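You operate a simulated robot arm through the tools that you are given. There is no shell and no other tool. Be economical: measure what you need, move in short steps, check, and stop when the job is done.

The job below is to be done with a simulated robot arm. You get a single attempt, and the scene is never put back.

TASK
Pull the emergency stop out, reset, test the lamps and restart in Hand.
Fine: press no other button; leave the pump running.

The check looks at the end state, three seconds after you hand in, the way a careful person would. Anything else that was tipped, shoved, dropped, spilled or broken makes it a failure.

THE ROBOT
A 7-joint arm with a three-finger gripper on a trunk, on a base that drives. Base frame: it is fixed to the floor where the robot stands at the start and does not move with it; the origin is under the middle of the robot, x ahead of it, y to its left, z up. Lengths are in mm, angles in degrees, forces in N, time in s.
With the tool pointing down near the work surface it reaches from about 140 to 880 mm from the robot's upright axis, wherever it stands. Its first joint turns from -166.0 to 166.0 degrees. Places, roughly: emergency stop [600, 100, 1100]; isolator door [1400, 200, 1600]; isolator switch [1300, 100, 1600]; lamp test button [500, 100, 1100]; reset button [600, 100, 1400]; selector [600, 100, 1200]; start button [400, 100, 1200]; stop button [400, 100, 1100]. Payload 2.94 kg.
The TCP is the grasp point between the finger pads, 30 mm short of the fingertips. In the tool frame z runs along the fingers and y along their closing line. The gripper opens to 132 mm. The gripper's body begins 107 mm behind the TCP.
Orientation is that of the tool frame in the base frame, as [roll, pitch, yaw] about the fixed x, y, z axes, in that order (R = Rz(yaw) Ry(pitch) Rx(roll)). With the fingers straight down and closing along the base's y, the tool's x points along the base's -x, its y along +y and its z along -z.

THE INTERFACE
- The arm moves only by the tool arm_command. Its argument "motion" is a list that holds one entry, the list of rows, each a list of 7 numbers: the shift along the tool's x, y, z in units of 500 mm (1.0 is 500 mm), then the turn, a rotation vector about the tool's x, y, z in units of 90 degrees (1.0 is 90 degrees), then the finger opening in m, from 0 to 0.132. In form: [[[dx, dy, dz, ax, ay, az, hand], ...]]. A call has 1 to 12 rows; each row is the pose to reach, as a shift and turn from the pose commanded when the call began, along the tool's axes at that moment. A call with a number of a shift or a turn outside -1 to 1 is refused whole. A row lasts 0.2 s, in which the tool goes at most 50 mm and 8.6 degrees; a call with a longer step from one row to the next is refused whole, and so is a gripper value outside its range. A pose out of reach is approached as far as the arm can. The call stops where the force on the tool passes 50 N (or 10 N more than at its start, if that is more) or the arm is blocked; 0.2 s more then pass. Each finger halts on what it meets, pressing with about 33 N; the grip force reading is that of the motor and also rises with nothing between the fingers. The clock runs only during rows and for 0.2 s after the last one: add rows that repeat a pose to give the fingers time. It gives the time, the measured TCP pose, the force on the tool (base axes), the opening and the grip force at its end, in the units of the frame above (readings bear some noise), with the torque about the TCP (base axes, N m) and any sound that the robot's microphone picked up.
- Cameras (640 x 400 px; columns grow to the right, rows downward): "scene" is now at [46.5, 163.8, 1901.6]; the picture's right is [-0.33, -0.94, 0.00], its down [-0.64, 0.22, -0.74] and it looks along [0.69, -0.24, -0.68] (base axes); focal length 265 px, centre (320, 200). "wrist" rides on the gripper at [72, 3, -144] in the tool frame; the picture's right is [-0.04, 1.00, 0.00], its down [-0.88, -0.04, -0.48] and it looks along [-0.48, -0.02, 0.88] (tool axes); focal length 256 px, centre (320, 200). There is no depth. A picture from a camera that has moved, and an enlarged one, comes with that camera's place and axes in the base frame and with its lens.
- camera(camera): a new picture of that camera. It takes no simulated time.
- move_column(by): slides the trunk up (or, below 0, down) by that many mm; the arm and the scene camera ride with it, the base frame stays. It gives what a move gives, with no picture.
- drive_base(legs): drives the robot by 1 to 6 legs, each [ahead, left, turn to the left] in mm, mm and degrees, along the robot's own axes; the way and the turn of a leg run together, so that a leg with both is an arc; at most 1500 mm and 180 degrees a leg. The arm and the cameras ride along, it lands a little off, and it stops where it bumps. It gives what a move gives.
- head_to(pan, tilt): turns the head with the scene camera to pan (to the left, within 143 degrees either way) and tilt (down, from -29 to 69), counted from straight ahead of the robot. It gives what a move gives.
- inspect(camera, box): a new picture of the part [left, top, right, bottom] of that camera's present view, enlarged. It takes no simulated time.
- job_done(): hands the job in; it is judged then, once.

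Work in short steps. Places have to be worked out from the pictures, the camera data and where the tool is seen: move nearer, look again, correct. Check each grasp and each placing, and mend what went wrong. You have 120 turns and 90 pictures in all, those below and enlarged ones among them. Open the gripper and draw the arm clear of the work before you hand the job in, unless the task says otherwise; then end with one line.

The tools are called after "Emit:" as name(argument=value, ...) on one line, values as JSON. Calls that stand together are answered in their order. arm_command: Moves the arm, as the interface text tells. Its arguments: {"type":"object","properties":{"motion":{"type":"array","items":{"type":"array","items":{"type":"array","items":{"type":"number"}}}}},"required":["motion"]} The other tools are called the same way: move_column (by) slides the trunk up or down; drive_base (legs) drives the base; head_to (pan, tilt) turns the head that bears the scene camera; camera (camera) takes a picture; inspect (camera, box) takes an enlarged picture of a part of a camera's view; job_done () hands the job in.

At the start:

```text
t: 0.0
eef_pos: [385.1, 128.1, 1621.5]
orientation: [180.0, 0.1, -179.9]
wrist_force: [-0.1, 0.0, -0.2]
ft_torque: [0.0, -0.02, 0.01]
grip_width: 132.0
gripper_force: 0.0
trunk travel left (down, up): [-400.0, 140.0]
robot x, y, heading: [2.4, 1.7, -0.3]
head pan, tilt: [-19.4, 42.5]
```

scene: 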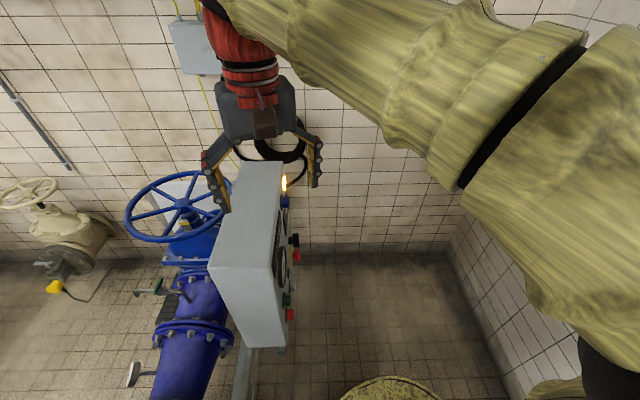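
wrist: 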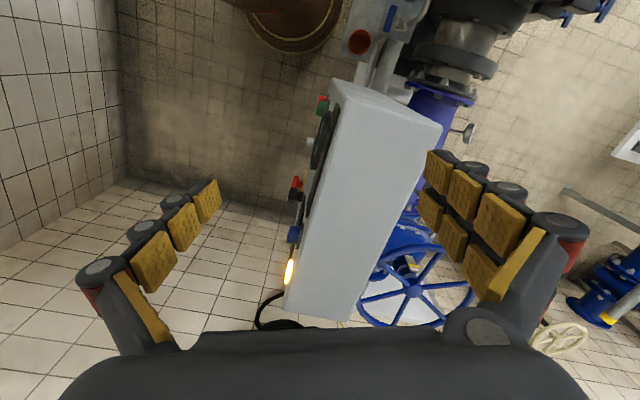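

The panel's box is ahead of the robot with its face turned to the robot's right (-y). I take a closer look at it first.

Emit:
inspect(camera="scene", box=[200, 150, 360, 360])

Emit:
inspect(camera="wrist", box=[240, 70, 460, 330])

```text
1.90 times, centred on (280, 255) of scene
camera zoom: at [46.5, 163.8, 1901.6], right [-0.33, -0.94, 0.0], down [-0.64, 0.22, -0.74], along [0.69, -0.24, -0.68], focal length 504 px, centre (396, 95)
```

zoom: 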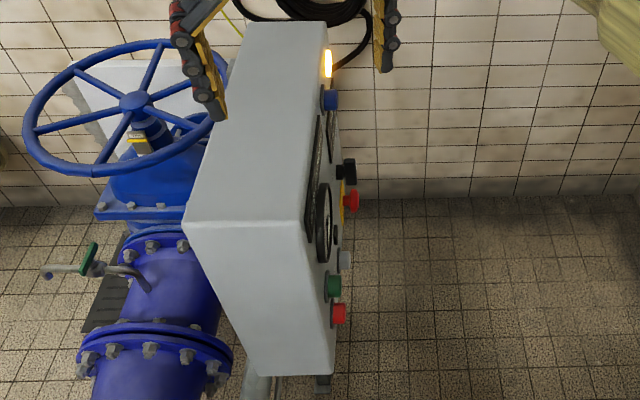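

```text
1.54 times, centred on (350, 200) of wrist
camera zoom: at [313.6, 131.6, 1766.1], right [0.04, 1.0, 0.0], down [0.88, -0.04, 0.48], along [0.48, -0.02, -0.88], focal length 394 px, centre (274, 200)
```

zoom: 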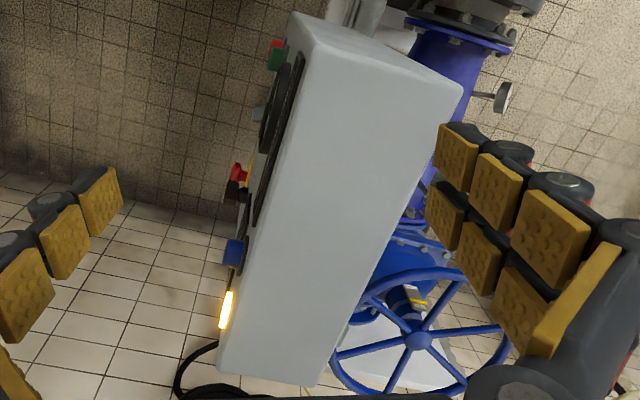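

The panel is best faced from its front, at the robot's right. I look at the floor there before driving.

Emit:
head_to(pan=-90, tilt=50)

Emit:
camera(camera="scene")

Emit:
head_to(pan=-45, tilt=60)

Emit:
camera(camera="scene")

```text
t: 1.4
eef_pos: [385.3, 128.2, 1621.8]
orientation: [-180.0, 0.0, -179.9]
wrist_force: [-1.2, 0.5, 0.3]
ft_torque: [0.03, 0.03, 0.0]
grip_width: 131.8
gripper_force: 0.0
trunk travel left (down, up): [-400.0, 140.0]
robot x, y, heading: [2.1, -1.9, -0.3]
head pan, tilt: [-90.0, 50.0]
```

```text
85 pictures are left
camera scene: at [-31.9, 114.5, 1891.2], right [-1.0, 0.0, 0.0], down [0.0, 0.77, -0.64], along [0.0, -0.64, -0.77], focal length 265 px, centre (320, 200)
```

scene: 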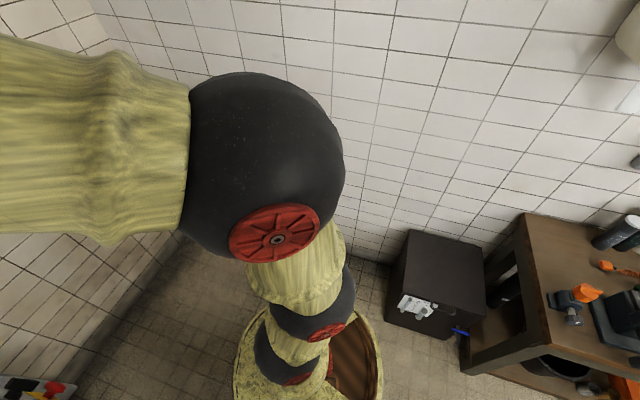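

```text
t: 2.5
eef_pos: [385.7, 128.6, 1623.8]
orientation: [179.9, 0.0, 180.0]
wrist_force: [-0.6, -0.3, 0.5]
ft_torque: [-0.02, -0.01, -0.02]
grip_width: 131.8
gripper_force: 0.2
trunk travel left (down, up): [-400.0, 140.0]
robot x, y, heading: [-4.0, -0.1, 0.2]
head pan, tilt: [-45.0, 60.0]
```

```text
84 pictures are left
camera scene: at [15.1, 144.3, 1878.6], right [-0.71, -0.71, 0.0], down [-0.61, 0.61, -0.5], along [0.35, -0.35, -0.87], focal length 265 px, centre (320, 200)
```

scene: 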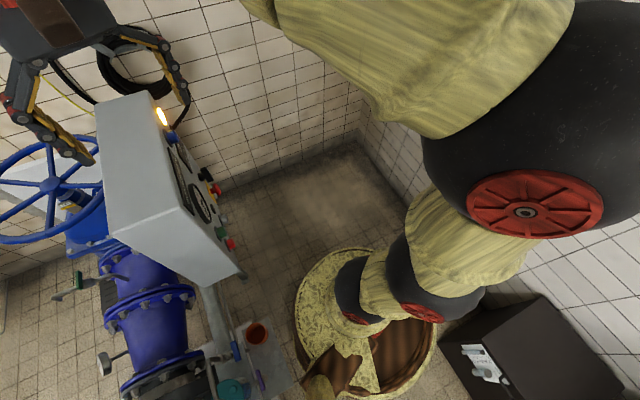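

The floor to the right front is clear, with a wall at about y -1400 and a black box at the right rear. I raise the trunk for clearance, then drive to about (450, -650) and turn left to face the panel.

Emit:
move_column(by=140)

Emit:
drive_base(legs=[[450, -650, 0], [0, 0, 90]])

Emit:
head_to(pan=0, tilt=40)

Emit:
camera(camera="scene")

```text
t: 4.2
eef_pos: [384.9, 128.9, 1762.0]
orientation: [179.9, -0.1, -179.9]
wrist_force: [0.7, -1.2, 0.6]
ft_torque: [-0.01, 0.02, 0.02]
grip_width: 132.2
gripper_force: 0.2
trunk travel left (down, up): [-540.0, 0.0]
robot x, y, heading: [-1.0, 0.8, 0.1]
head pan, tilt: [-45.0, 60.0]
```

```text
t: 12.3
eef_pos: [320.1, -260.3, 1762.2]
orientation: [180.0, -0.1, -89.7]
wrist_force: [-0.3, 0.2, 0.5]
ft_torque: [0.0, 0.0, -0.03]
grip_width: 132.2
gripper_force: 0.1
trunk travel left (down, up): [-540.0, 0.0]
robot x, y, heading: [449.7, -647.3, 90.3]
head pan, tilt: [-45.0, 60.0]
```

```text
t: 13.4
eef_pos: [319.0, -260.2, 1762.5]
orientation: [-179.9, 0.0, -89.7]
wrist_force: [0.1, -0.8, 0.3]
ft_torque: [0.05, 0.03, 0.01]
grip_width: 132.1
gripper_force: 0.0
trunk travel left (down, up): [-540.0, 0.0]
robot x, y, heading: [449.8, -646.7, 90.2]
head pan, tilt: [0.0, 40.0]
```

```text
83 pictures are left
camera scene: at [257.7, -590.0, 2045.3], right [1.0, 0.0, 0.0], down [0.0, -0.64, -0.77], along [0.0, 0.77, -0.64], focal length 265 px, centre (320, 200)
```

scene: 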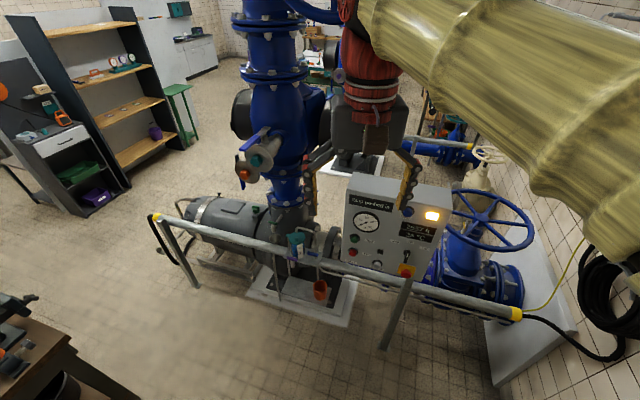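

Facing the panel now. I enlarge it.

Emit:
inspect(camera="scene", box=[320, 160, 470, 290])

Emit:
camera(camera="wrist")

```text
3.08 times, centred on (395, 225) of scene
camera zoom: at [257.7, -590.0, 2045.3], right [1.0, 0.0, 0.0], down [0.0, -0.64, -0.77], along [0.0, 0.77, -0.64], focal length 814 px, centre (89, 123)
```

zoom: 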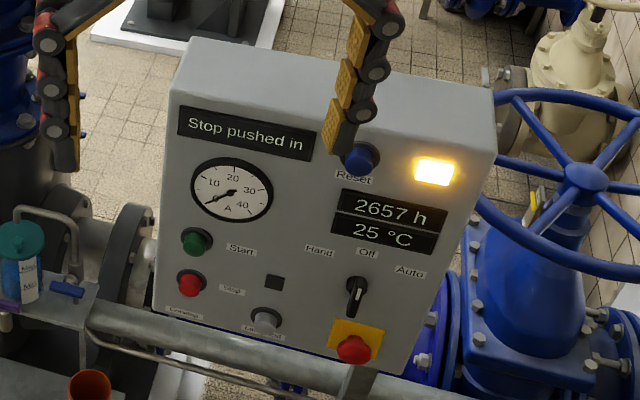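

```text
81 pictures are left
camera wrist: at [317.1, -332.9, 1906.1], right [-1.0, 0.04, 0.0], down [0.03, 0.88, 0.48], along [0.02, 0.48, -0.88], focal length 256 px, centre (320, 200)
```

wrist: 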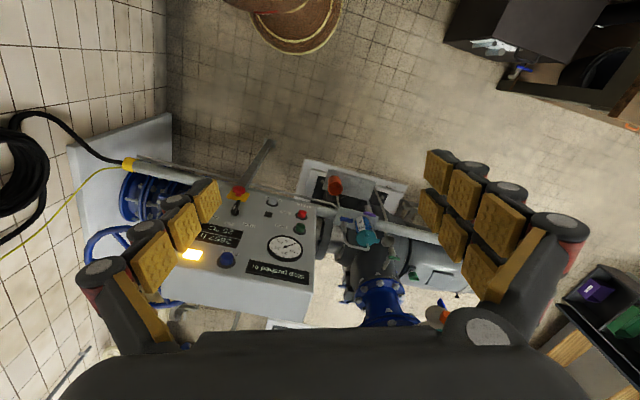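

Triangulating from both views: reset is at about (560, 83, 1430) and the e-stop head at about (611, 50, 1126). I lower the trunk with the arm clear in front of the panel (y -260), and turn the tool horizontal, pointing at the panel.

Emit:
move_column(by=-300)

Emit:
arm_command(motion=[[[0, 0, 0, 0, -0.09, 0, 0.132], [-0.02, 0, 0, 0, -0.18, 0, 0.132], [-0.04, 0, 0, 0, -0.27, 0, 0.132], [-0.06, 0, 0, 0, -0.36, 0, 0.132], [-0.08, 0, 0, 0, -0.45, 0, 0.132], [-0.1, 0, 0, 0, -0.54, 0, 0.132], [-0.12, 0, 0, 0, -0.63, 0, 0.132], [-0.14, 0, 0, 0, -0.72, 0, 0.132], [-0.14, 0, 0, 0, -0.81, 0, 0.132], [-0.14, 0, 0, 0, -0.9, 0, 0.132], [-0.14, 0, 0, 0, -0.99, 0, 0.132], [-0.14, 0, 0, 0, -1, 0, 0.132]]])

Emit:
camera(camera="scene")

Emit:
camera(camera="wrist")

```text
t: 16.4
eef_pos: [320.6, -260.4, 1462.5]
orientation: [-180.0, 0.1, -89.8]
wrist_force: [-0.1, 0.0, 0.8]
ft_torque: [0.02, -0.04, 0.01]
grip_width: 132.0
gripper_force: 0.0
trunk travel left (down, up): [-240.0, 300.0]
robot x, y, heading: [446.8, -648.3, 90.4]
head pan, tilt: [0.0, 40.0]
```

```text
t: 19.0
eef_pos: [318.6, -190.1, 1462.9]
orientation: [-7.6, 89.8, 82.6]
wrist_force: [-0.3, 0.4, 0.7]
ft_torque: [0.0, 0.0, -0.02]
grip_width: 131.8
gripper_force: 0.1
trunk travel left (down, up): [-240.0, 300.0]
robot x, y, heading: [451.3, -646.6, 90.1]
head pan, tilt: [0.0, 40.0]
```

```text
80 pictures are left
camera scene: at [257.8, -590.2, 1745.4], right [1.0, 0.0, 0.0], down [0.0, -0.64, -0.77], along [0.0, 0.77, -0.64], focal length 265 px, centre (320, 200)
```

scene: 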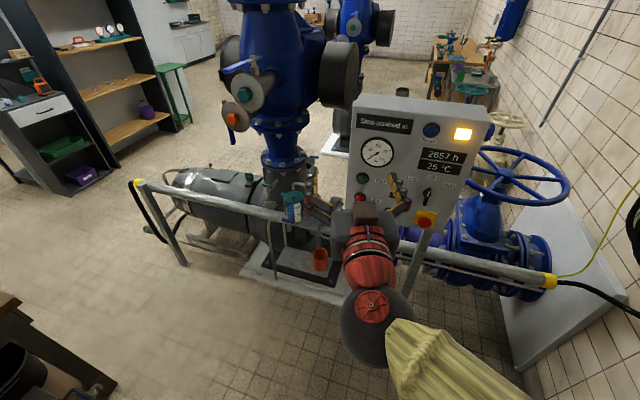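

```text
79 pictures are left
camera wrist: at [317.3, -334.1, 1390.4], right [-1.0, -0.01, 0.04], down [0.04, -0.48, 0.88], along [0.02, 0.88, 0.48], focal length 256 px, centre (320, 200)
```

wrist: 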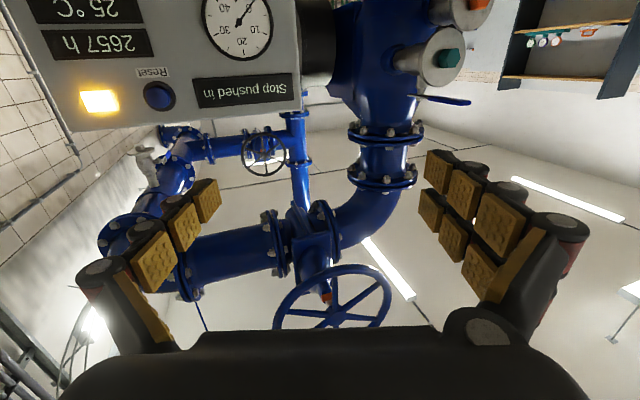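

The tool is horizontal and the wrist camera looks at the TCP from below (upside down), which is usable. I enlarge the panel from the scene camera for layout.

Emit:
inspect(camera="scene", box=[330, 80, 510, 240])

Emit:
inspect(camera="wrist", box=[0, 0, 320, 200])

```text
2.50 times, centred on (420, 160) of scene
camera zoom: at [257.8, -590.2, 1745.4], right [1.0, 0.0, 0.0], down [0.0, -0.64, -0.77], along [0.0, 0.77, -0.64], focal length 662 px, centre (70, 300)
```

zoom: 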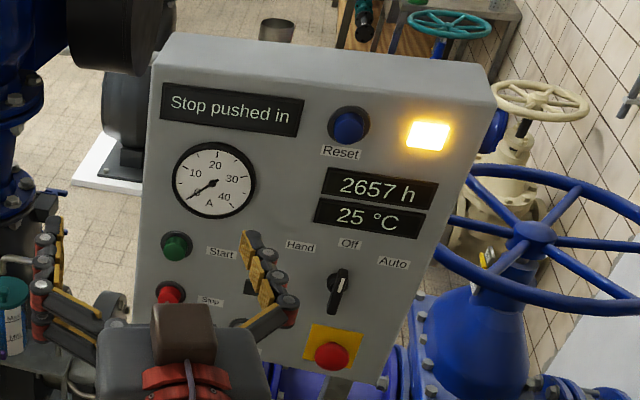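

```text
2.00 times, centred on (160, 100) of wrist
camera zoom: at [317.3, -334.1, 1390.4], right [-1.0, -0.01, 0.04], down [0.04, -0.48, 0.88], along [0.02, 0.88, 0.48], focal length 512 px, centre (640, 400)
```

zoom: 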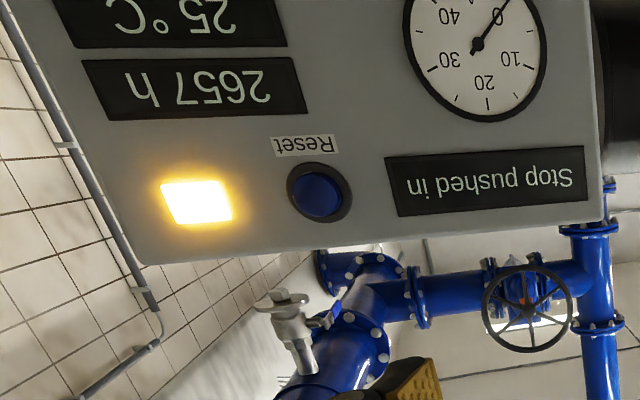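

Triangulation gives the panel face yawed about 16° (outward normal ≈ (-0.28, -0.96, 0)); e-stop head ≈ (600, 31, 1133), selector ≈ (590, 49, 1227), start ≈ (394, 112, 1252), stop ≈ (394, 112, 1174), lamp test ≈ (498, 82, 1143), reset ≈ (561, 86, 1428). I lower the trunk and go to about 100 mm in front of the e-stop, tool square to the panel.

Emit:
move_column(by=-200)

Emit:
arm_command(motion=[[[0.03, -0.06, 0, 0.089, 0, 0, 0.132], [0.06, -0.12, 0, 0.178, 0, 0, 0.132], [0.09, -0.18, 0.03, 0.178, 0, 0, 0.132], [0.12, -0.25, 0.06, 0.178, 0, 0, 0.132], [0.15, -0.32, 0.1, 0.178, 0, 0, 0.132], [0.19, -0.38, 0.14, 0.178, 0, 0, 0.132], [0.23, -0.44, 0.19, 0.178, 0, 0, 0.132], [0.26, -0.506, 0.21, 0.178, 0, 0, 0.132], [0.26, -0.506, 0.21, 0.178, 0, 0, 0.132]]])

Emit:
camera(camera="wrist")

Emit:
camera(camera="scene")

```text
t: 21.1
eef_pos: [319.2, -190.7, 1263.9]
orientation: [-22.4, 89.9, 67.9]
wrist_force: [-0.3, 0.5, -0.6]
ft_torque: [0.01, 0.02, -0.05]
grip_width: 131.6
gripper_force: 0.1
trunk travel left (down, up): [-40.0, 500.0]
robot x, y, heading: [448.2, -646.4, 90.2]
head pan, tilt: [0.0, 40.0]
```

```text
t: 23.1
eef_pos: [573.1, -83.9, 1132.3]
orientation: [59.2, 89.9, 133.4]
wrist_force: [-0.3, 0.7, 0.7]
ft_torque: [0.02, 0.01, 0.02]
grip_width: 132.1
gripper_force: 0.0
trunk travel left (down, up): [-40.0, 500.0]
robot x, y, heading: [450.2, -643.8, 90.1]
head pan, tilt: [0.0, 40.0]
```

```text
76 pictures are left
camera wrist: at [531.3, -221.4, 1059.7], right [-0.96, 0.27, 0.04], down [-0.09, -0.47, 0.88], along [0.26, 0.84, 0.48], focal length 256 px, centre (320, 200)
```

wrist: 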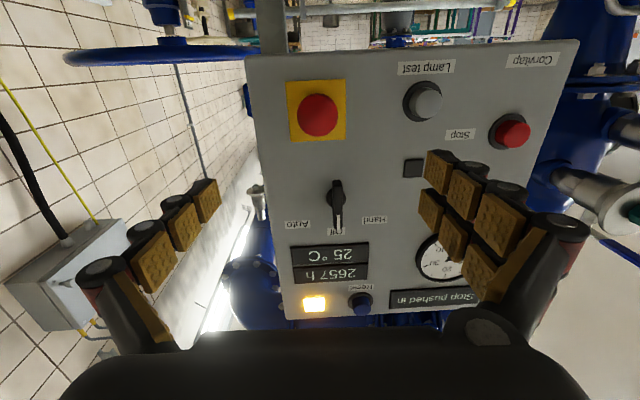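

```text
75 pictures are left
camera scene: at [257.8, -589.8, 1545.4], right [1.0, 0.0, 0.0], down [0.0, -0.64, -0.77], along [0.0, 0.77, -0.64], focal length 265 px, centre (320, 200)
```

scene: 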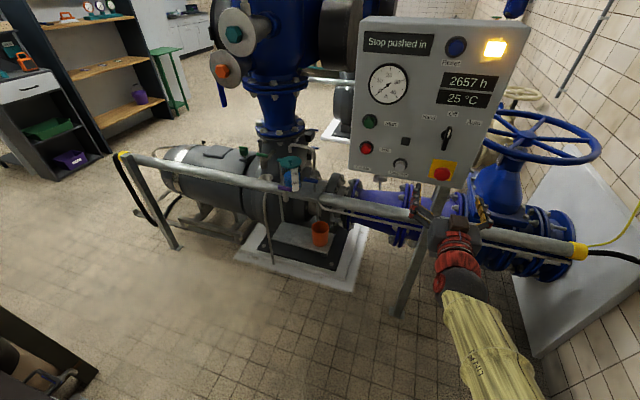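

Refined: e-stop head ≈ (611, 48, 1111), about 25–30 mm proud of the panel; selector ≈ (594, 57, 1224) pointing to Off. I drop 21 mm, narrow the fingers to 80 mm and advance 70 mm to check.

Emit:
arm_command(motion=[[[0.042, 0, 0.03, 0, 0, 0, 0.115], [0.042, 0, 0.06, 0, 0, 0, 0.1], [0.042, 0, 0.1, 0, 0, 0, 0.08], [0.042, 0, 0.14, 0, 0, 0, 0.08], [0.042, 0, 0.14, 0, 0, 0, 0.08]]])

Emit:
camera(camera="wrist")

Emit:
inspect(camera="scene", box=[340, 100, 540, 260])

```text
t: 24.4
eef_pos: [582.4, -15.0, 1114.7]
orientation: [-170.8, 89.9, -97.1]
wrist_force: [0.5, -0.1, 0.5]
ft_torque: [0.01, -0.02, -0.03]
grip_width: 79.9
gripper_force: 0.0
out of reach, approached as far as the arm can: row 2, 3, 4, 5
trunk travel left (down, up): [-40.0, 500.0]
robot x, y, heading: [450.9, -646.3, 90.3]
head pan, tilt: [0.0, 40.0]
```

```text
74 pictures are left
camera wrist: at [539.7, -152.4, 1041.9], right [-0.96, 0.28, 0.04], down [-0.1, -0.47, 0.88], along [0.27, 0.84, 0.47], focal length 256 px, centre (320, 200)
```

wrist: 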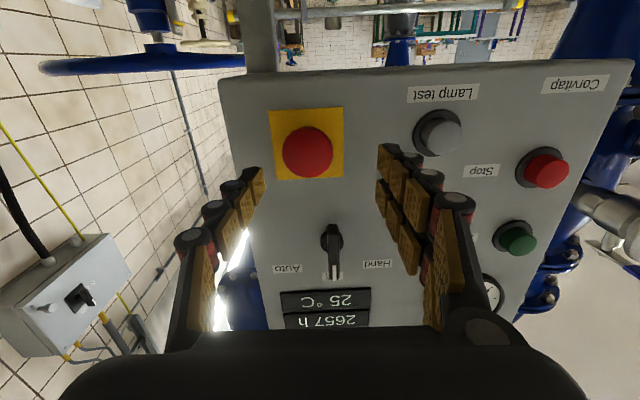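

```text
2.50 times, centred on (440, 180) of scene
camera zoom: at [257.8, -589.8, 1545.3], right [1.0, 0.0, 0.0], down [0.0, -0.64, -0.77], along [0.0, 0.77, -0.64], focal length 662 px, centre (20, 250)
```

zoom: 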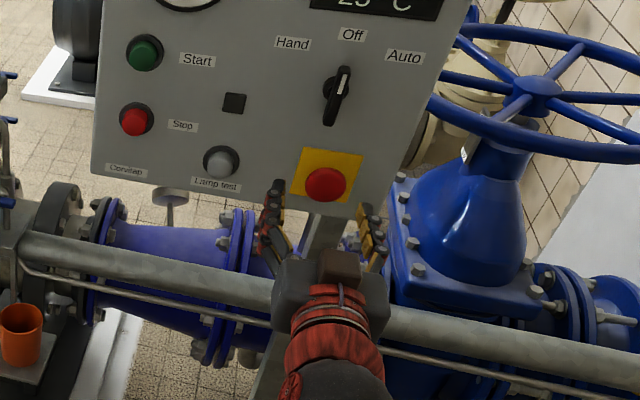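

That pose is at the reach limit; e-stop refined to about (611, 46, 1109). I draw back, then drive the base 150 mm nearer.

Emit:
arm_command(motion=[[[0, 0, -0.09, 0, 0, 0, 0.08], [0, 0, -0.18, 0, 0, 0, 0.08], [0, 0, -0.27, 0, 0, 0, 0.08], [0, 0, -0.36, 0, 0, 0, 0.08], [0, 0, -0.36, 0, 0, 0, 0.08]]])

Emit:
drive_base(legs=[[150, 0, 0]])

```text
t: 25.6
eef_pos: [533.6, -189.2, 1115.5]
orientation: [-7.8, 89.9, 66.6]
wrist_force: [-0.2, -1.0, 0.3]
ft_torque: [-0.02, 0.0, 0.01]
grip_width: 80.0
gripper_force: 0.1
trunk travel left (down, up): [-40.0, 500.0]
robot x, y, heading: [450.1, -650.0, 90.2]
head pan, tilt: [0.0, 40.0]
```

```text
t: 26.9
eef_pos: [533.9, -38.5, 1114.5]
orientation: [-12.0, 89.9, 62.3]
wrist_force: [-0.6, 1.5, 0.7]
ft_torque: [-0.04, 0.03, 0.02]
grip_width: 80.1
gripper_force: 0.1
trunk travel left (down, up): [-40.0, 500.0]
robot x, y, heading: [452.1, -495.9, 90.4]
head pan, tilt: [0.0, 40.0]
```

Now I align with the e-stop axis, stopping about 40 mm short of its head.

Emit:
arm_command(motion=[[[0.003, -0.05, 0, 0, 0, 0, 0.08], [0.009, -0.102, 0.05, 0, 0, 0, 0.08], [0.009, -0.102, 0.124, 0, 0, 0, 0.08], [0.009, -0.102, 0.124, 0, 0, 0, 0.08]]])

Emit:
camera(camera="wrist")

Emit:
camera(camera="scene")

```text
t: 27.9
eef_pos: [562.4, 14.1, 1103.8]
orientation: [-159.2, 89.9, -85.1]
wrist_force: [-0.6, 1.0, 0.2]
ft_torque: [0.04, -0.03, 0.01]
grip_width: 79.7
gripper_force: 0.0
out of reach, approached as far as the arm can: row 1, 2, 3, 4
trunk travel left (down, up): [-40.0, 500.0]
robot x, y, heading: [451.9, -493.8, 90.3]
head pan, tilt: [0.0, 40.0]
```

```text
72 pictures are left
camera wrist: at [519.4, -122.9, 1032.5], right [-0.96, 0.28, 0.04], down [-0.1, -0.47, 0.88], along [0.26, 0.84, 0.47], focal length 256 px, centre (320, 200)
```

wrist: 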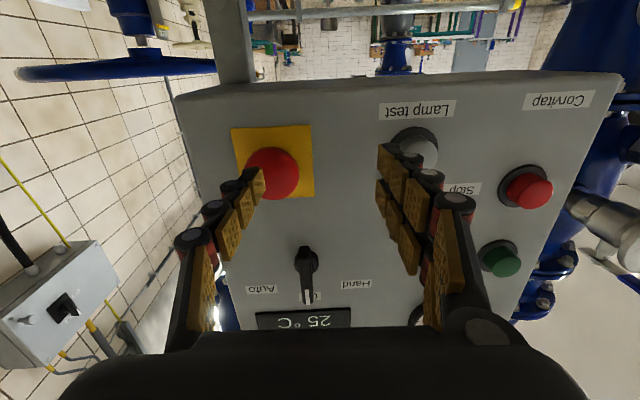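

```text
71 pictures are left
camera scene: at [256.9, -439.9, 1545.4], right [1.0, 0.01, 0.0], down [0.0, -0.64, -0.77], along [0.0, 0.77, -0.64], focal length 265 px, centre (320, 200)
```

scene: 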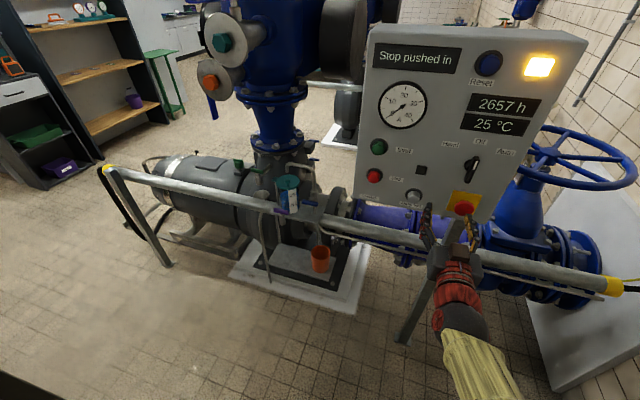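

Still at a joint limit while going rightward, so I'll reposition the base: retract the arm and shift it left, then turn the base 16° right so it squares to the panel.

Emit:
arm_command(motion=[[[0, 0, -0.09, 0, 0, 0, 0.08], [0, 0.04, -0.17, 0, 0, 0, 0.08], [0, 0.1, -0.24, 0, 0, 0, 0.08], [0, 0.16, -0.3, 0, 0, 0, 0.08], [0, 0.2, -0.36, 0, 0, 0, 0.08], [0, 0.2, -0.36, 0, 0, 0, 0.08]]])

Emit:
drive_base(legs=[[54, -85, -16]])

```text
t: 29.3
eef_pos: [415.7, -133.5, 1104.1]
orientation: [-79.6, 89.8, -5.2]
wrist_force: [0.2, 1.0, 0.6]
ft_torque: [-0.02, -0.02, 0.02]
grip_width: 80.2
gripper_force: 0.1
trunk travel left (down, up): [-40.0, 500.0]
robot x, y, heading: [452.0, -496.0, 90.4]
head pan, tilt: [0.0, 40.0]
```

```text
t: 30.6
eef_pos: [607.6, -95.1, 1104.6]
orientation: [-24.9, 89.9, 33.7]
wrist_force: [-1.0, -0.1, -0.4]
ft_torque: [0.0, 0.03, -0.03]
grip_width: 79.8
gripper_force: 0.1
trunk travel left (down, up): [-40.0, 500.0]
robot x, y, heading: [541.7, -453.6, 74.3]
head pan, tilt: [0.0, 40.0]
```

I turn the tool back square to the panel and line it up with the e-stop axis, about 140 mm off.

Emit:
arm_command(motion=[[[-0.005, 0.03, -0.02, -0.086, 0, 0, 0.08], [-0.009, 0.061, -0.037, -0.172, 0, 0, 0.08], [-0.009, 0.061, -0.037, -0.172, 0, 0, 0.08]]])

Emit:
camera(camera="wrist")

```text
t: 31.4
eef_pos: [572.8, -95.4, 1108.4]
orientation: [-18.5, 89.9, 55.6]
wrist_force: [0.1, -0.5, -0.5]
ft_torque: [0.0, 0.0, 0.0]
grip_width: 79.9
gripper_force: 0.1
trunk travel left (down, up): [-40.0, 500.0]
robot x, y, heading: [540.3, -453.7, 74.2]
head pan, tilt: [0.0, 40.0]
```

```text
70 pictures are left
camera wrist: at [530.8, -231.9, 1036.5], right [-0.96, 0.28, 0.04], down [-0.1, -0.47, 0.88], along [0.26, 0.84, 0.48], focal length 256 px, centre (320, 200)
```

wrist: 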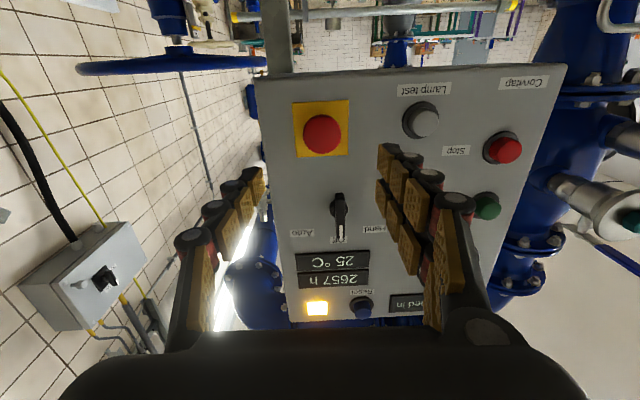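

No reach trouble now. I advance to about 40 mm short of the head.

Emit:
arm_command(motion=[[[0, 0, 0.08, 0, 0, 0, 0.08], [0, 0, 0.16, 0, 0, 0, 0.08], [0, 0, 0.212, 0, 0, 0, 0.08], [0, 0, 0.212, 0, 0, 0, 0.08]]])

Emit:
camera(camera="wrist")

Emit:
head_to(pan=-20, tilt=40)

Emit:
camera(camera="scene")

```text
t: 32.4
eef_pos: [602.7, 8.0, 1108.1]
orientation: [119.4, 89.9, -166.6]
wrist_force: [-1.6, -0.3, 0.5]
ft_torque: [-0.04, 0.04, -0.01]
grip_width: 80.1
gripper_force: 0.1
trunk travel left (down, up): [-40.0, 500.0]
robot x, y, heading: [541.3, -455.8, 74.3]
head pan, tilt: [0.0, 40.0]
```

```text
69 pictures are left
camera wrist: at [560.1, -130.1, 1035.9], right [-0.96, 0.28, 0.04], down [-0.1, -0.47, 0.88], along [0.26, 0.84, 0.48], focal length 256 px, centre (320, 200)
```

wrist: 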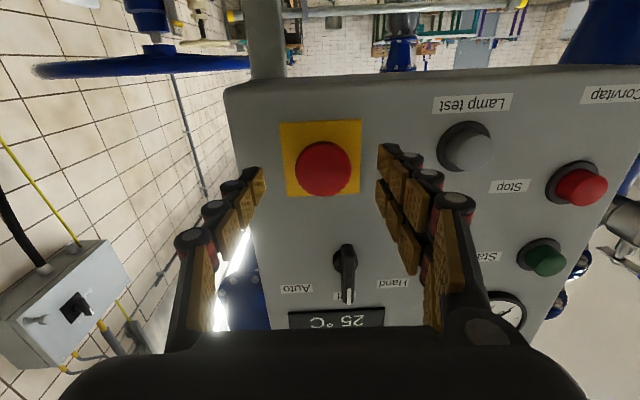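

```text
t: 33.3
eef_pos: [601.7, 7.9, 1108.4]
orientation: [142.4, 90.0, -143.7]
wrist_force: [-0.5, 0.0, 0.2]
ft_torque: [-0.01, 0.01, 0.03]
grip_width: 80.0
gripper_force: 0.1
trunk travel left (down, up): [-40.0, 500.0]
robot x, y, heading: [543.7, -451.0, 74.4]
head pan, tilt: [-20.0, 40.0]
```

```text
68 pictures are left
camera scene: at [396.9, -360.9, 1545.4], right [0.81, -0.58, 0.0], down [-0.37, -0.52, -0.77], along [0.45, 0.62, -0.64], focal length 265 px, centre (320, 200)
```

scene: 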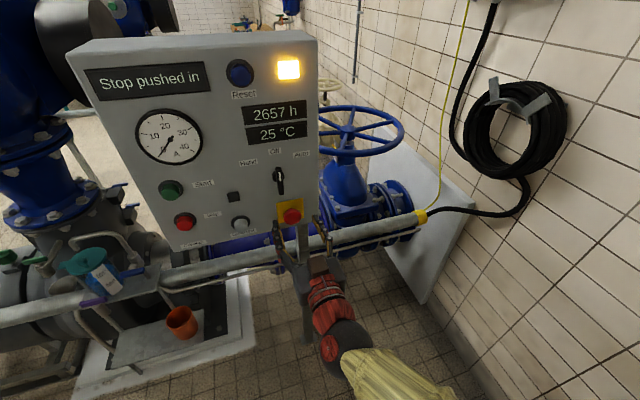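

Aligned laterally; the head front is about 44 mm ahead of the TCP. I advance 30 mm and rise 3 mm, then check.

Emit:
arm_command(motion=[[[-0.006, 0, 0.03, 0, 0, 0, 0.08], [-0.006, 0, 0.06, 0, 0, 0, 0.08], [-0.006, 0, 0.06, 0, 0, 0, 0.08]]])

Emit:
inspect(camera="wrist", box=[220, 80, 460, 280])

Emit:
inspect(camera="scene", box=[220, 140, 380, 260])

```text
t: 34.1
eef_pos: [611.0, 35.1, 1112.9]
orientation: [-36.9, 89.8, 36.9]
wrist_force: [-1.0, -0.1, 0.2]
ft_torque: [0.0, 0.0, -0.01]
grip_width: 79.7
gripper_force: 0.0
trunk travel left (down, up): [-40.0, 500.0]
robot x, y, heading: [544.7, -453.1, 74.5]
head pan, tilt: [-20.0, 40.0]
```

```text
2.00 times, centred on (340, 180) of wrist
camera zoom: at [567.6, -101.5, 1039.2], right [-0.96, 0.28, 0.04], down [-0.1, -0.47, 0.88], along [0.26, 0.84, 0.48], focal length 512 px, centre (280, 240)
```

zoom: 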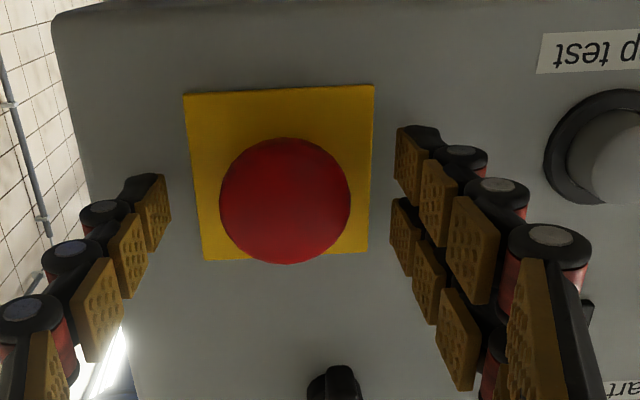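

```text
3.33 times, centred on (300, 200) of scene
camera zoom: at [396.9, -360.8, 1545.3], right [0.81, -0.58, 0.0], down [-0.37, -0.52, -0.77], along [0.45, 0.62, -0.64], focal length 882 px, centre (387, 200)
```

zoom: 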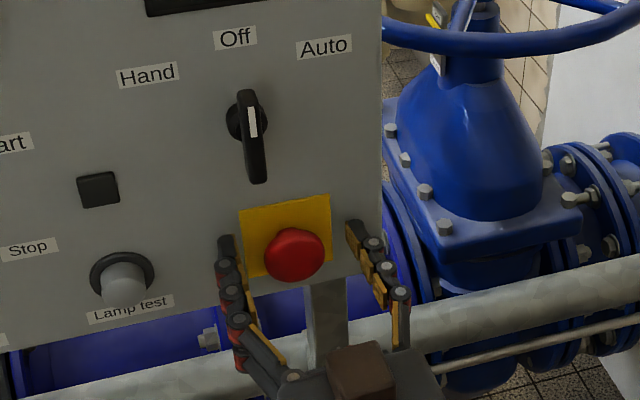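

The fingers straddle the head with the tips about 8 mm off the panel. I go 4 mm further and close on it.

Emit:
arm_command(motion=[[[0, 0, 0.008, 0, 0, 0, 0.07], [0, 0, 0.008, 0, 0, 0, 0.05], [0, 0, 0.008, 0, 0, 0, 0.035], [0, 0, 0.008, 0, 0, 0, 0.03], [0, 0, 0.008, 0, 0, 0, 0.03]]])

Emit:
inspect(camera="wrist", box=[220, 80, 460, 280])

```text
t: 35.3
eef_pos: [610.2, 39.2, 1112.1]
orientation: [-80.0, 89.9, -6.1]
wrist_force: [-9.2, 2.7, 0.0]
ft_torque: [-0.08, 0.24, 0.28]
grip_width: 41.9
gripper_force: 30.3
trunk travel left (down, up): [-40.0, 500.0]
robot x, y, heading: [541.5, -451.2, 74.1]
head pan, tilt: [-20.0, 40.0]
```

```text
2.00 times, centred on (340, 180) of wrist
camera zoom: at [567.6, -97.7, 1039.1], right [-0.96, 0.28, 0.04], down [-0.1, -0.47, 0.88], along [0.26, 0.84, 0.48], focal length 512 px, centre (280, 240)
```

zoom: 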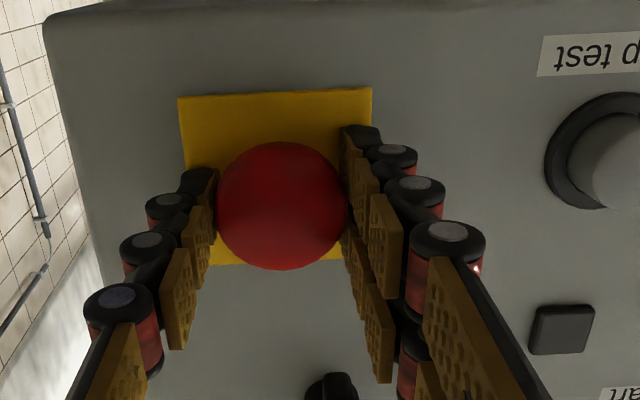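

Gripped at 42 mm with 30 N. I pull straight out in small steps.

Emit:
arm_command(motion=[[[0, 0, -0.008, 0, 0, 0, 0.03], [0, 0, -0.016, 0, 0, 0, 0.03], [0, 0, -0.024, 0, 0, 0, 0.03], [0, 0, -0.03, 0, 0, 0, 0.03]]])

Emit:
inspect(camera="wrist", box=[220, 80, 460, 280])

Emit:
camera(camera="scene")

```text
t: 36.3
eef_pos: [604.6, 26.3, 1110.5]
orientation: [-71.4, 89.9, 2.7]
wrist_force: [-17.8, 9.9, 3.4]
ft_torque: [-0.1, 0.12, 0.42]
grip_width: 41.6
gripper_force: 45.2
trunk travel left (down, up): [-40.0, 500.0]
robot x, y, heading: [540.8, -450.6, 74.4]
head pan, tilt: [-20.0, 40.0]
```

```text
2.00 times, centred on (340, 180) of wrist
camera zoom: at [563.1, -111.8, 1039.0], right [-0.96, 0.28, 0.04], down [-0.1, -0.47, 0.88], along [0.26, 0.84, 0.48], focal length 512 px, centre (280, 240)
```

zoom: 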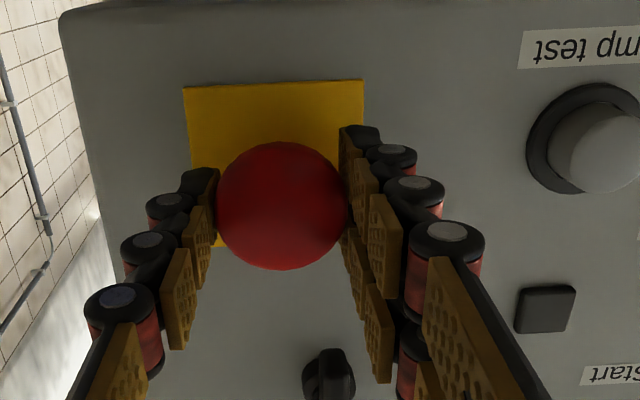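

```text
63 pictures are left
camera scene: at [394.9, -360.0, 1545.1], right [0.81, -0.58, 0.0], down [-0.37, -0.52, -0.77], along [0.45, 0.62, -0.64], focal length 265 px, centre (320, 200)
```

scene: 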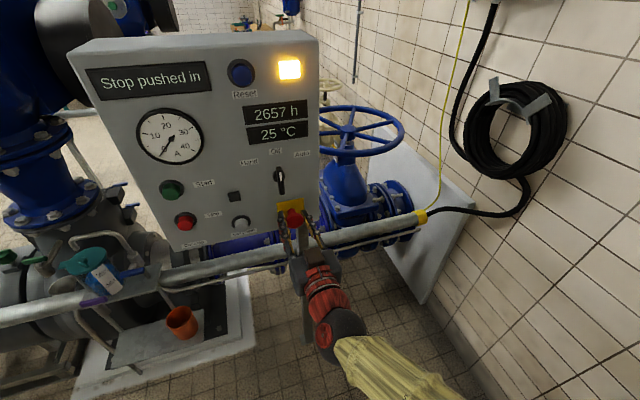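

The head moved about 14 mm with the fingers, but the display still reads "Stop pushed in". I pull a few mm more until it stops.

Emit:
arm_command(motion=[[[0, 0, -0.006, 0, 0, 0, 0.03], [0, 0, -0.012, 0, 0, 0, 0.03], [0, 0, -0.018, 0, 0, 0, 0.03], [0, 0, -0.018, 0, 0, 0, 0.03]]])

Emit:
camera(camera="scene")

Emit:
inspect(camera="wrist", box=[220, 80, 460, 280])

```text
t: 37.3
eef_pos: [603.3, 18.9, 1109.6]
orientation: [-129.7, 89.8, -55.8]
wrist_force: [-13.8, 38.4, 2.6]
ft_torque: [0.04, -0.03, 0.29]
grip_width: 42.0
gripper_force: 44.3
trunk travel left (down, up): [-40.0, 500.0]
robot x, y, heading: [541.7, -453.3, 74.5]
head pan, tilt: [-20.0, 40.0]
```

```text
62 pictures are left
camera scene: at [395.3, -356.6, 1544.9], right [0.81, -0.58, 0.0], down [-0.37, -0.52, -0.76], along [0.45, 0.62, -0.64], focal length 265 px, centre (320, 200)
```

scene: 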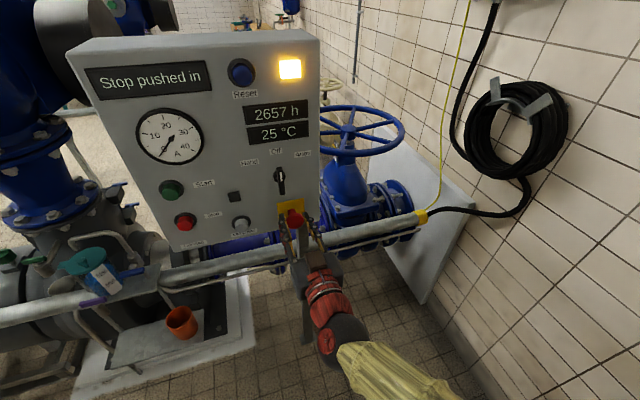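

```text
2.00 times, centred on (340, 180) of wrist
camera zoom: at [561.2, -118.2, 1038.1], right [-0.96, 0.28, 0.04], down [-0.1, -0.46, 0.88], along [0.26, 0.84, 0.47], focal length 512 px, centre (280, 240)
```

zoom: 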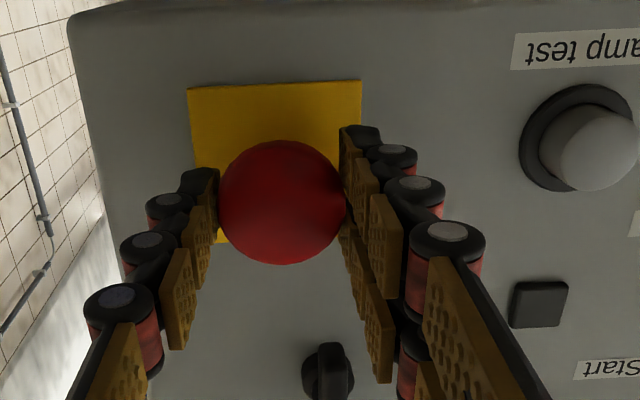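

Force rose to 38 N, so it is at a stop, roughly 20 mm out. I release and back away to see whether it stays out.

Emit:
arm_command(motion=[[[0, 0, 0.006, 0, 0, 0, 0.05], [0, 0, 0.006, 0, 0, 0, 0.075], [0, 0, 0.006, 0, 0, 0, 0.08], [0, 0, -0.05, 0, 0, 0, 0.08], [0, 0, -0.12, 0, 0, 0, 0.08], [0, 0, -0.12, 0, 0, 0, 0.08]]])

Emit:
camera(camera="wrist")

Emit:
inspect(camera="scene", box=[60, 20, 380, 260])

```text
t: 38.7
eef_pos: [589.8, -42.4, 1111.4]
orientation: [-48.0, 89.9, 25.9]
wrist_force: [0.0, -0.9, 0.8]
ft_torque: [-0.02, 0.0, 0.01]
grip_width: 79.8
gripper_force: 0.1
trunk travel left (down, up): [-40.0, 500.0]
robot x, y, heading: [539.8, -457.8, 74.2]
head pan, tilt: [-20.0, 40.0]
```

```text
60 pictures are left
camera wrist: at [546.6, -179.9, 1039.6], right [-0.96, 0.28, 0.04], down [-0.1, -0.47, 0.88], along [0.26, 0.84, 0.48], focal length 256 px, centre (320, 200)
```

wrist: 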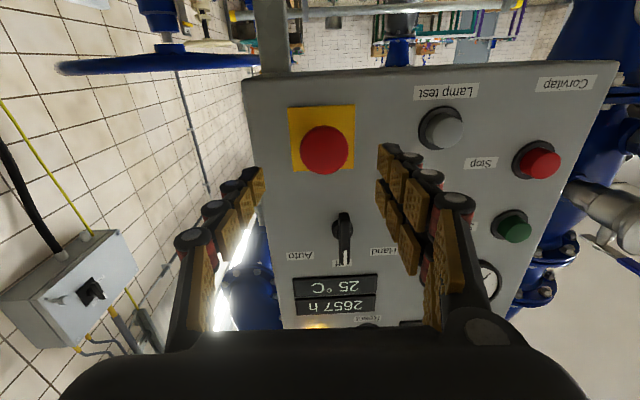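

```text
1.67 times, centred on (220, 140) of scene
camera zoom: at [397.2, -361.3, 1545.4], right [0.81, -0.58, 0.0], down [-0.37, -0.52, -0.77], along [0.45, 0.62, -0.64], focal length 441 px, centre (487, 300)
```

zoom: 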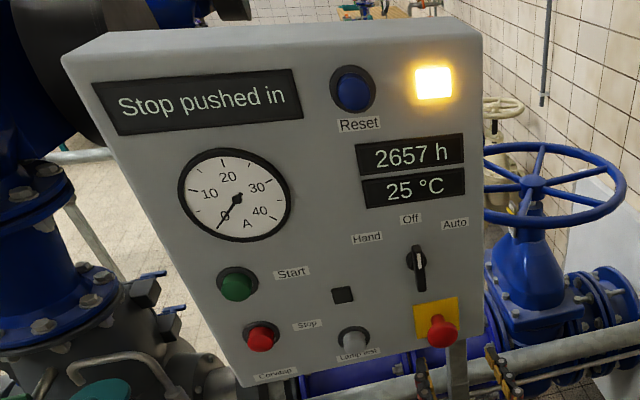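

The e-stop stays out with its stem visible; the display likely clears on reset. I raise the trunk 315 mm, close the fingers and line up with Reset at (560, 86, 1428), tips ~30 mm short.

Emit:
move_column(by=315)

Emit:
arm_command(motion=[[[0, 0.06, 0, 0, 0, 0, 0.06], [0, 0.125, 0, 0, 0, 0, 0.04], [0, 0.125, 0.05, 0, 0, 0, 0.02], [0, 0.125, 0.11, 0, 0, 0, 0.0], [0, 0.125, 0.11, 0, 0, 0, 0.0]]])

Emit:
camera(camera="wrist")

Emit:
camera(camera="scene")

```text
t: 41.8
eef_pos: [590.0, -41.3, 1426.7]
orientation: [-46.0, 89.9, 27.8]
wrist_force: [0.2, 0.3, -0.4]
ft_torque: [-0.01, -0.02, 0.0]
grip_width: 80.2
gripper_force: 0.1
trunk travel left (down, up): [-355.0, 185.0]
robot x, y, heading: [543.1, -449.8, 74.3]
head pan, tilt: [-20.0, 40.0]
```

```text
t: 43.0
eef_pos: [543.8, 28.0, 1427.0]
orientation: [-49.4, 89.9, 24.4]
wrist_force: [-0.5, 0.4, -0.1]
ft_torque: [0.01, -0.01, -0.01]
grip_width: 3.0
gripper_force: 1.0
trunk travel left (down, up): [-355.0, 185.0]
robot x, y, heading: [542.7, -452.3, 74.5]
head pan, tilt: [-20.0, 40.0]
```

```text
58 pictures are left
camera wrist: at [502.2, -108.8, 1354.6], right [-0.96, 0.28, 0.04], down [-0.1, -0.47, 0.88], along [0.26, 0.84, 0.48], focal length 256 px, centre (320, 200)
```

wrist: 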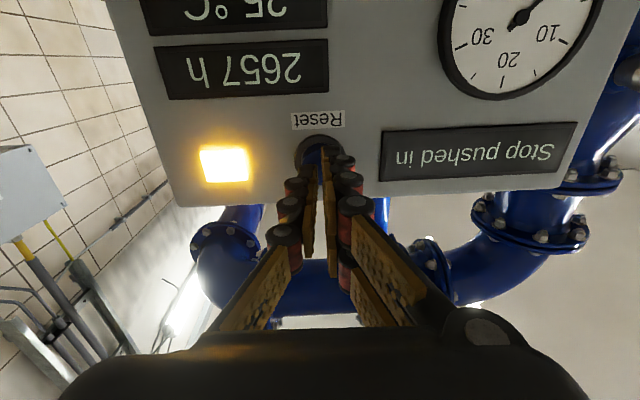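

```text
57 pictures are left
camera scene: at [397.0, -361.1, 1860.4], right [0.81, -0.58, 0.0], down [-0.37, -0.52, -0.77], along [0.45, 0.62, -0.64], focal length 265 px, centre (320, 200)
```

scene: 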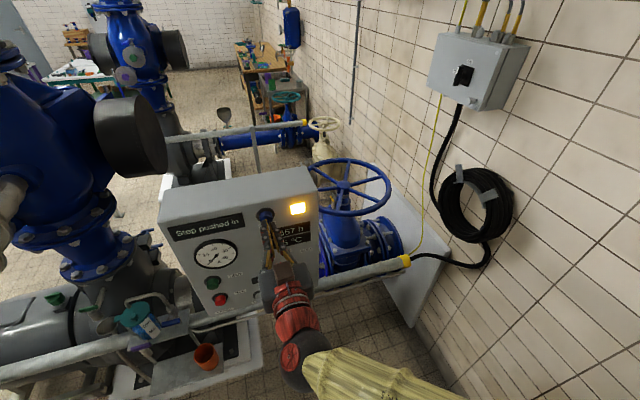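

The closed tips are lined up with Reset. I advance gently, 30 mm, and read the force.

Emit:
arm_command(motion=[[[0, 0, 0.02, 0, 0, 0, 0.0], [0, 0, 0.036, 0, 0, 0, 0.0], [0, 0, 0.048, 0, 0, 0, 0.0], [0, 0, 0.056, 0, 0, 0, 0.0], [0, 0, 0.062, 0, 0, 0, 0.0]]])

Emit:
inspect(camera="wrist", box=[200, 80, 440, 230])

```text
t: 44.2
eef_pos: [552.1, 58.6, 1426.8]
orientation: [-35.1, 90.0, 38.7]
wrist_force: [0.1, -3.8, 0.6]
ft_torque: [0.03, 0.01, -0.01]
grip_width: 0.1
gripper_force: 28.4
trunk travel left (down, up): [-355.0, 185.0]
robot x, y, heading: [541.4, -455.1, 74.3]
head pan, tilt: [-20.0, 40.0]
heard: click
```

```text
2.67 times, centred on (320, 155) of wrist
camera zoom: at [510.4, -79.7, 1354.6], right [-0.96, 0.28, 0.04], down [-0.1, -0.47, 0.88], along [0.26, 0.84, 0.48], focal length 683 px, centre (320, 320)
```

zoom: 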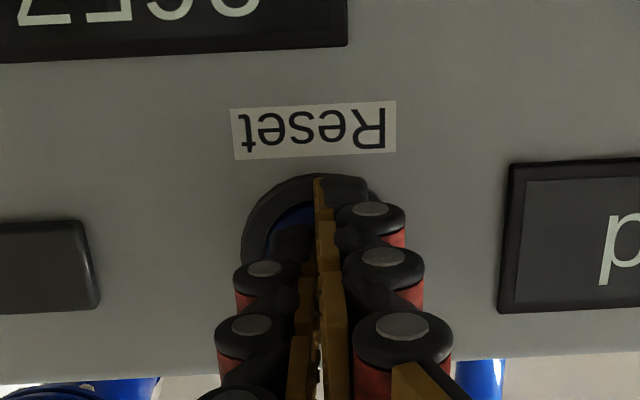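

A click was heard and the fault lamp went dark. I back off and read the display.

Emit:
arm_command(motion=[[[0, 0, -0.04, 0, 0, 0, 0.0], [0, 0, -0.12, 0, 0, 0, 0.0], [0, 0, -0.2, 0, 0, 0, 0.0], [0, 0, -0.2, 0, 0, 0, 0.0]]])

Emit:
camera(camera="wrist")

Emit:
inspect(camera="scene", box=[140, 150, 340, 320])

```text
t: 45.2
eef_pos: [524.0, -38.3, 1427.3]
orientation: [-53.7, 89.9, 20.2]
wrist_force: [0.1, 0.5, -0.2]
ft_torque: [0.01, 0.0, -0.03]
grip_width: 0.0
gripper_force: 28.4
trunk travel left (down, up): [-355.0, 185.0]
robot x, y, heading: [536.4, -459.2, 74.1]
head pan, tilt: [-20.0, 40.0]
```

```text
55 pictures are left
camera wrist: at [482.4, -176.1, 1354.5], right [-0.96, 0.28, 0.04], down [-0.1, -0.47, 0.88], along [0.26, 0.84, 0.48], focal length 256 px, centre (320, 200)
```

wrist: 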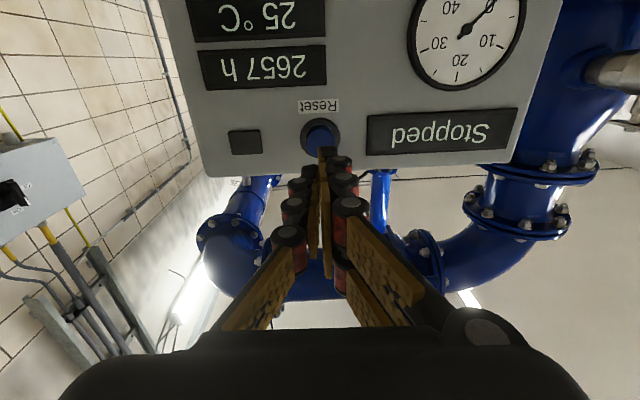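

```text
2.35 times, centred on (240, 235) of scene
camera zoom: at [396.8, -361.0, 1860.4], right [0.81, -0.58, 0.0], down [-0.37, -0.52, -0.77], along [0.45, 0.62, -0.64], focal length 623 px, centre (508, 118)
```

zoom: 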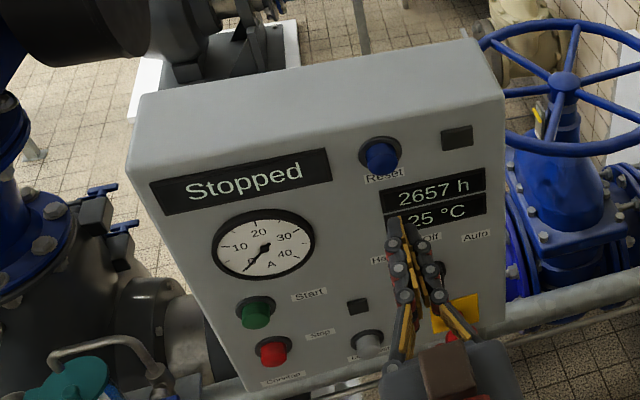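

Display reads "Stopped", lamp off. Next: lamp test at about (500, 92, 1105). I lower the trunk and line up, stopping about 35 mm short.

Emit:
move_column(by=-315)

Emit:
arm_command(motion=[[[0.01, 0.06, 0, 0, 0, 0, 0.0], [0.014, 0.116, 0, 0, 0, 0, 0.0], [0.014, 0.116, 0.05, 0, 0, 0, 0.0], [0.014, 0.116, 0.1, 0, 0, 0, 0.0], [0.014, 0.116, 0.1, 0, 0, 0, 0.0]]])

Emit:
camera(camera="wrist")

Emit:
inspect(camera="scene", box=[60, 20, 380, 260])

```text
t: 48.3
eef_pos: [525.4, -38.9, 1111.5]
orientation: [-28.9, 89.9, 45.0]
wrist_force: [0.1, 0.4, -0.3]
ft_torque: [-0.01, -0.04, 0.01]
grip_width: 0.2
gripper_force: 29.2
trunk travel left (down, up): [-40.0, 500.0]
robot x, y, heading: [540.4, -455.8, 74.4]
head pan, tilt: [-20.0, 40.0]
```

```text
t: 49.5
eef_pos: [483.4, 26.8, 1104.4]
orientation: [163.3, 89.9, -122.8]
wrist_force: [-0.1, -0.4, 0.6]
ft_torque: [-0.02, -0.02, 0.01]
grip_width: 0.0
gripper_force: 28.6
trunk travel left (down, up): [-40.0, 500.0]
robot x, y, heading: [542.4, -451.4, 74.6]
head pan, tilt: [-20.0, 40.0]
```

```text
53 pictures are left
camera wrist: at [440.4, -110.5, 1032.4], right [-0.96, 0.28, 0.04], down [-0.1, -0.47, 0.88], along [0.26, 0.84, 0.48], focal length 256 px, centre (320, 200)
```

wrist: 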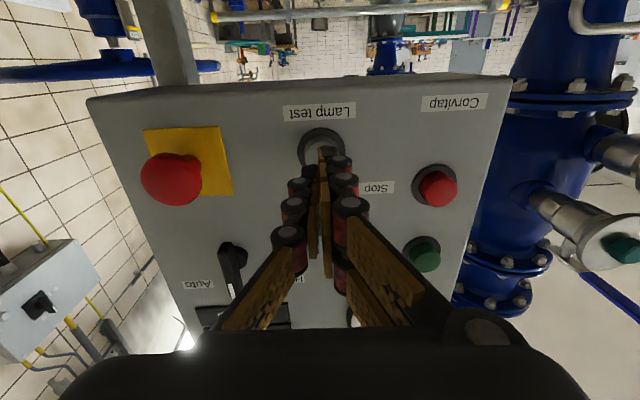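

```text
1.67 times, centred on (220, 140) of scene
camera zoom: at [396.9, -360.8, 1545.3], right [0.81, -0.58, 0.0], down [-0.37, -0.52, -0.77], along [0.45, 0.62, -0.64], focal length 441 px, centre (487, 300)
```

zoom: 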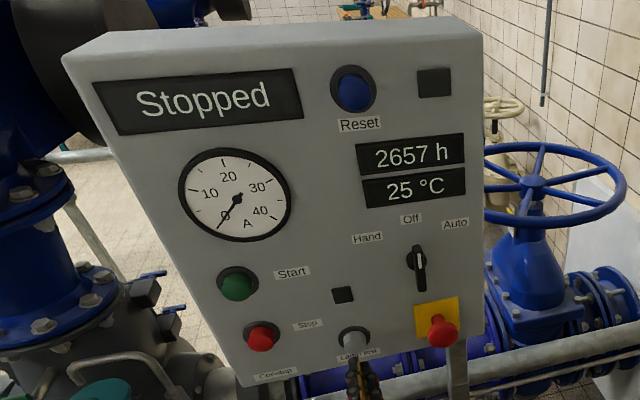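

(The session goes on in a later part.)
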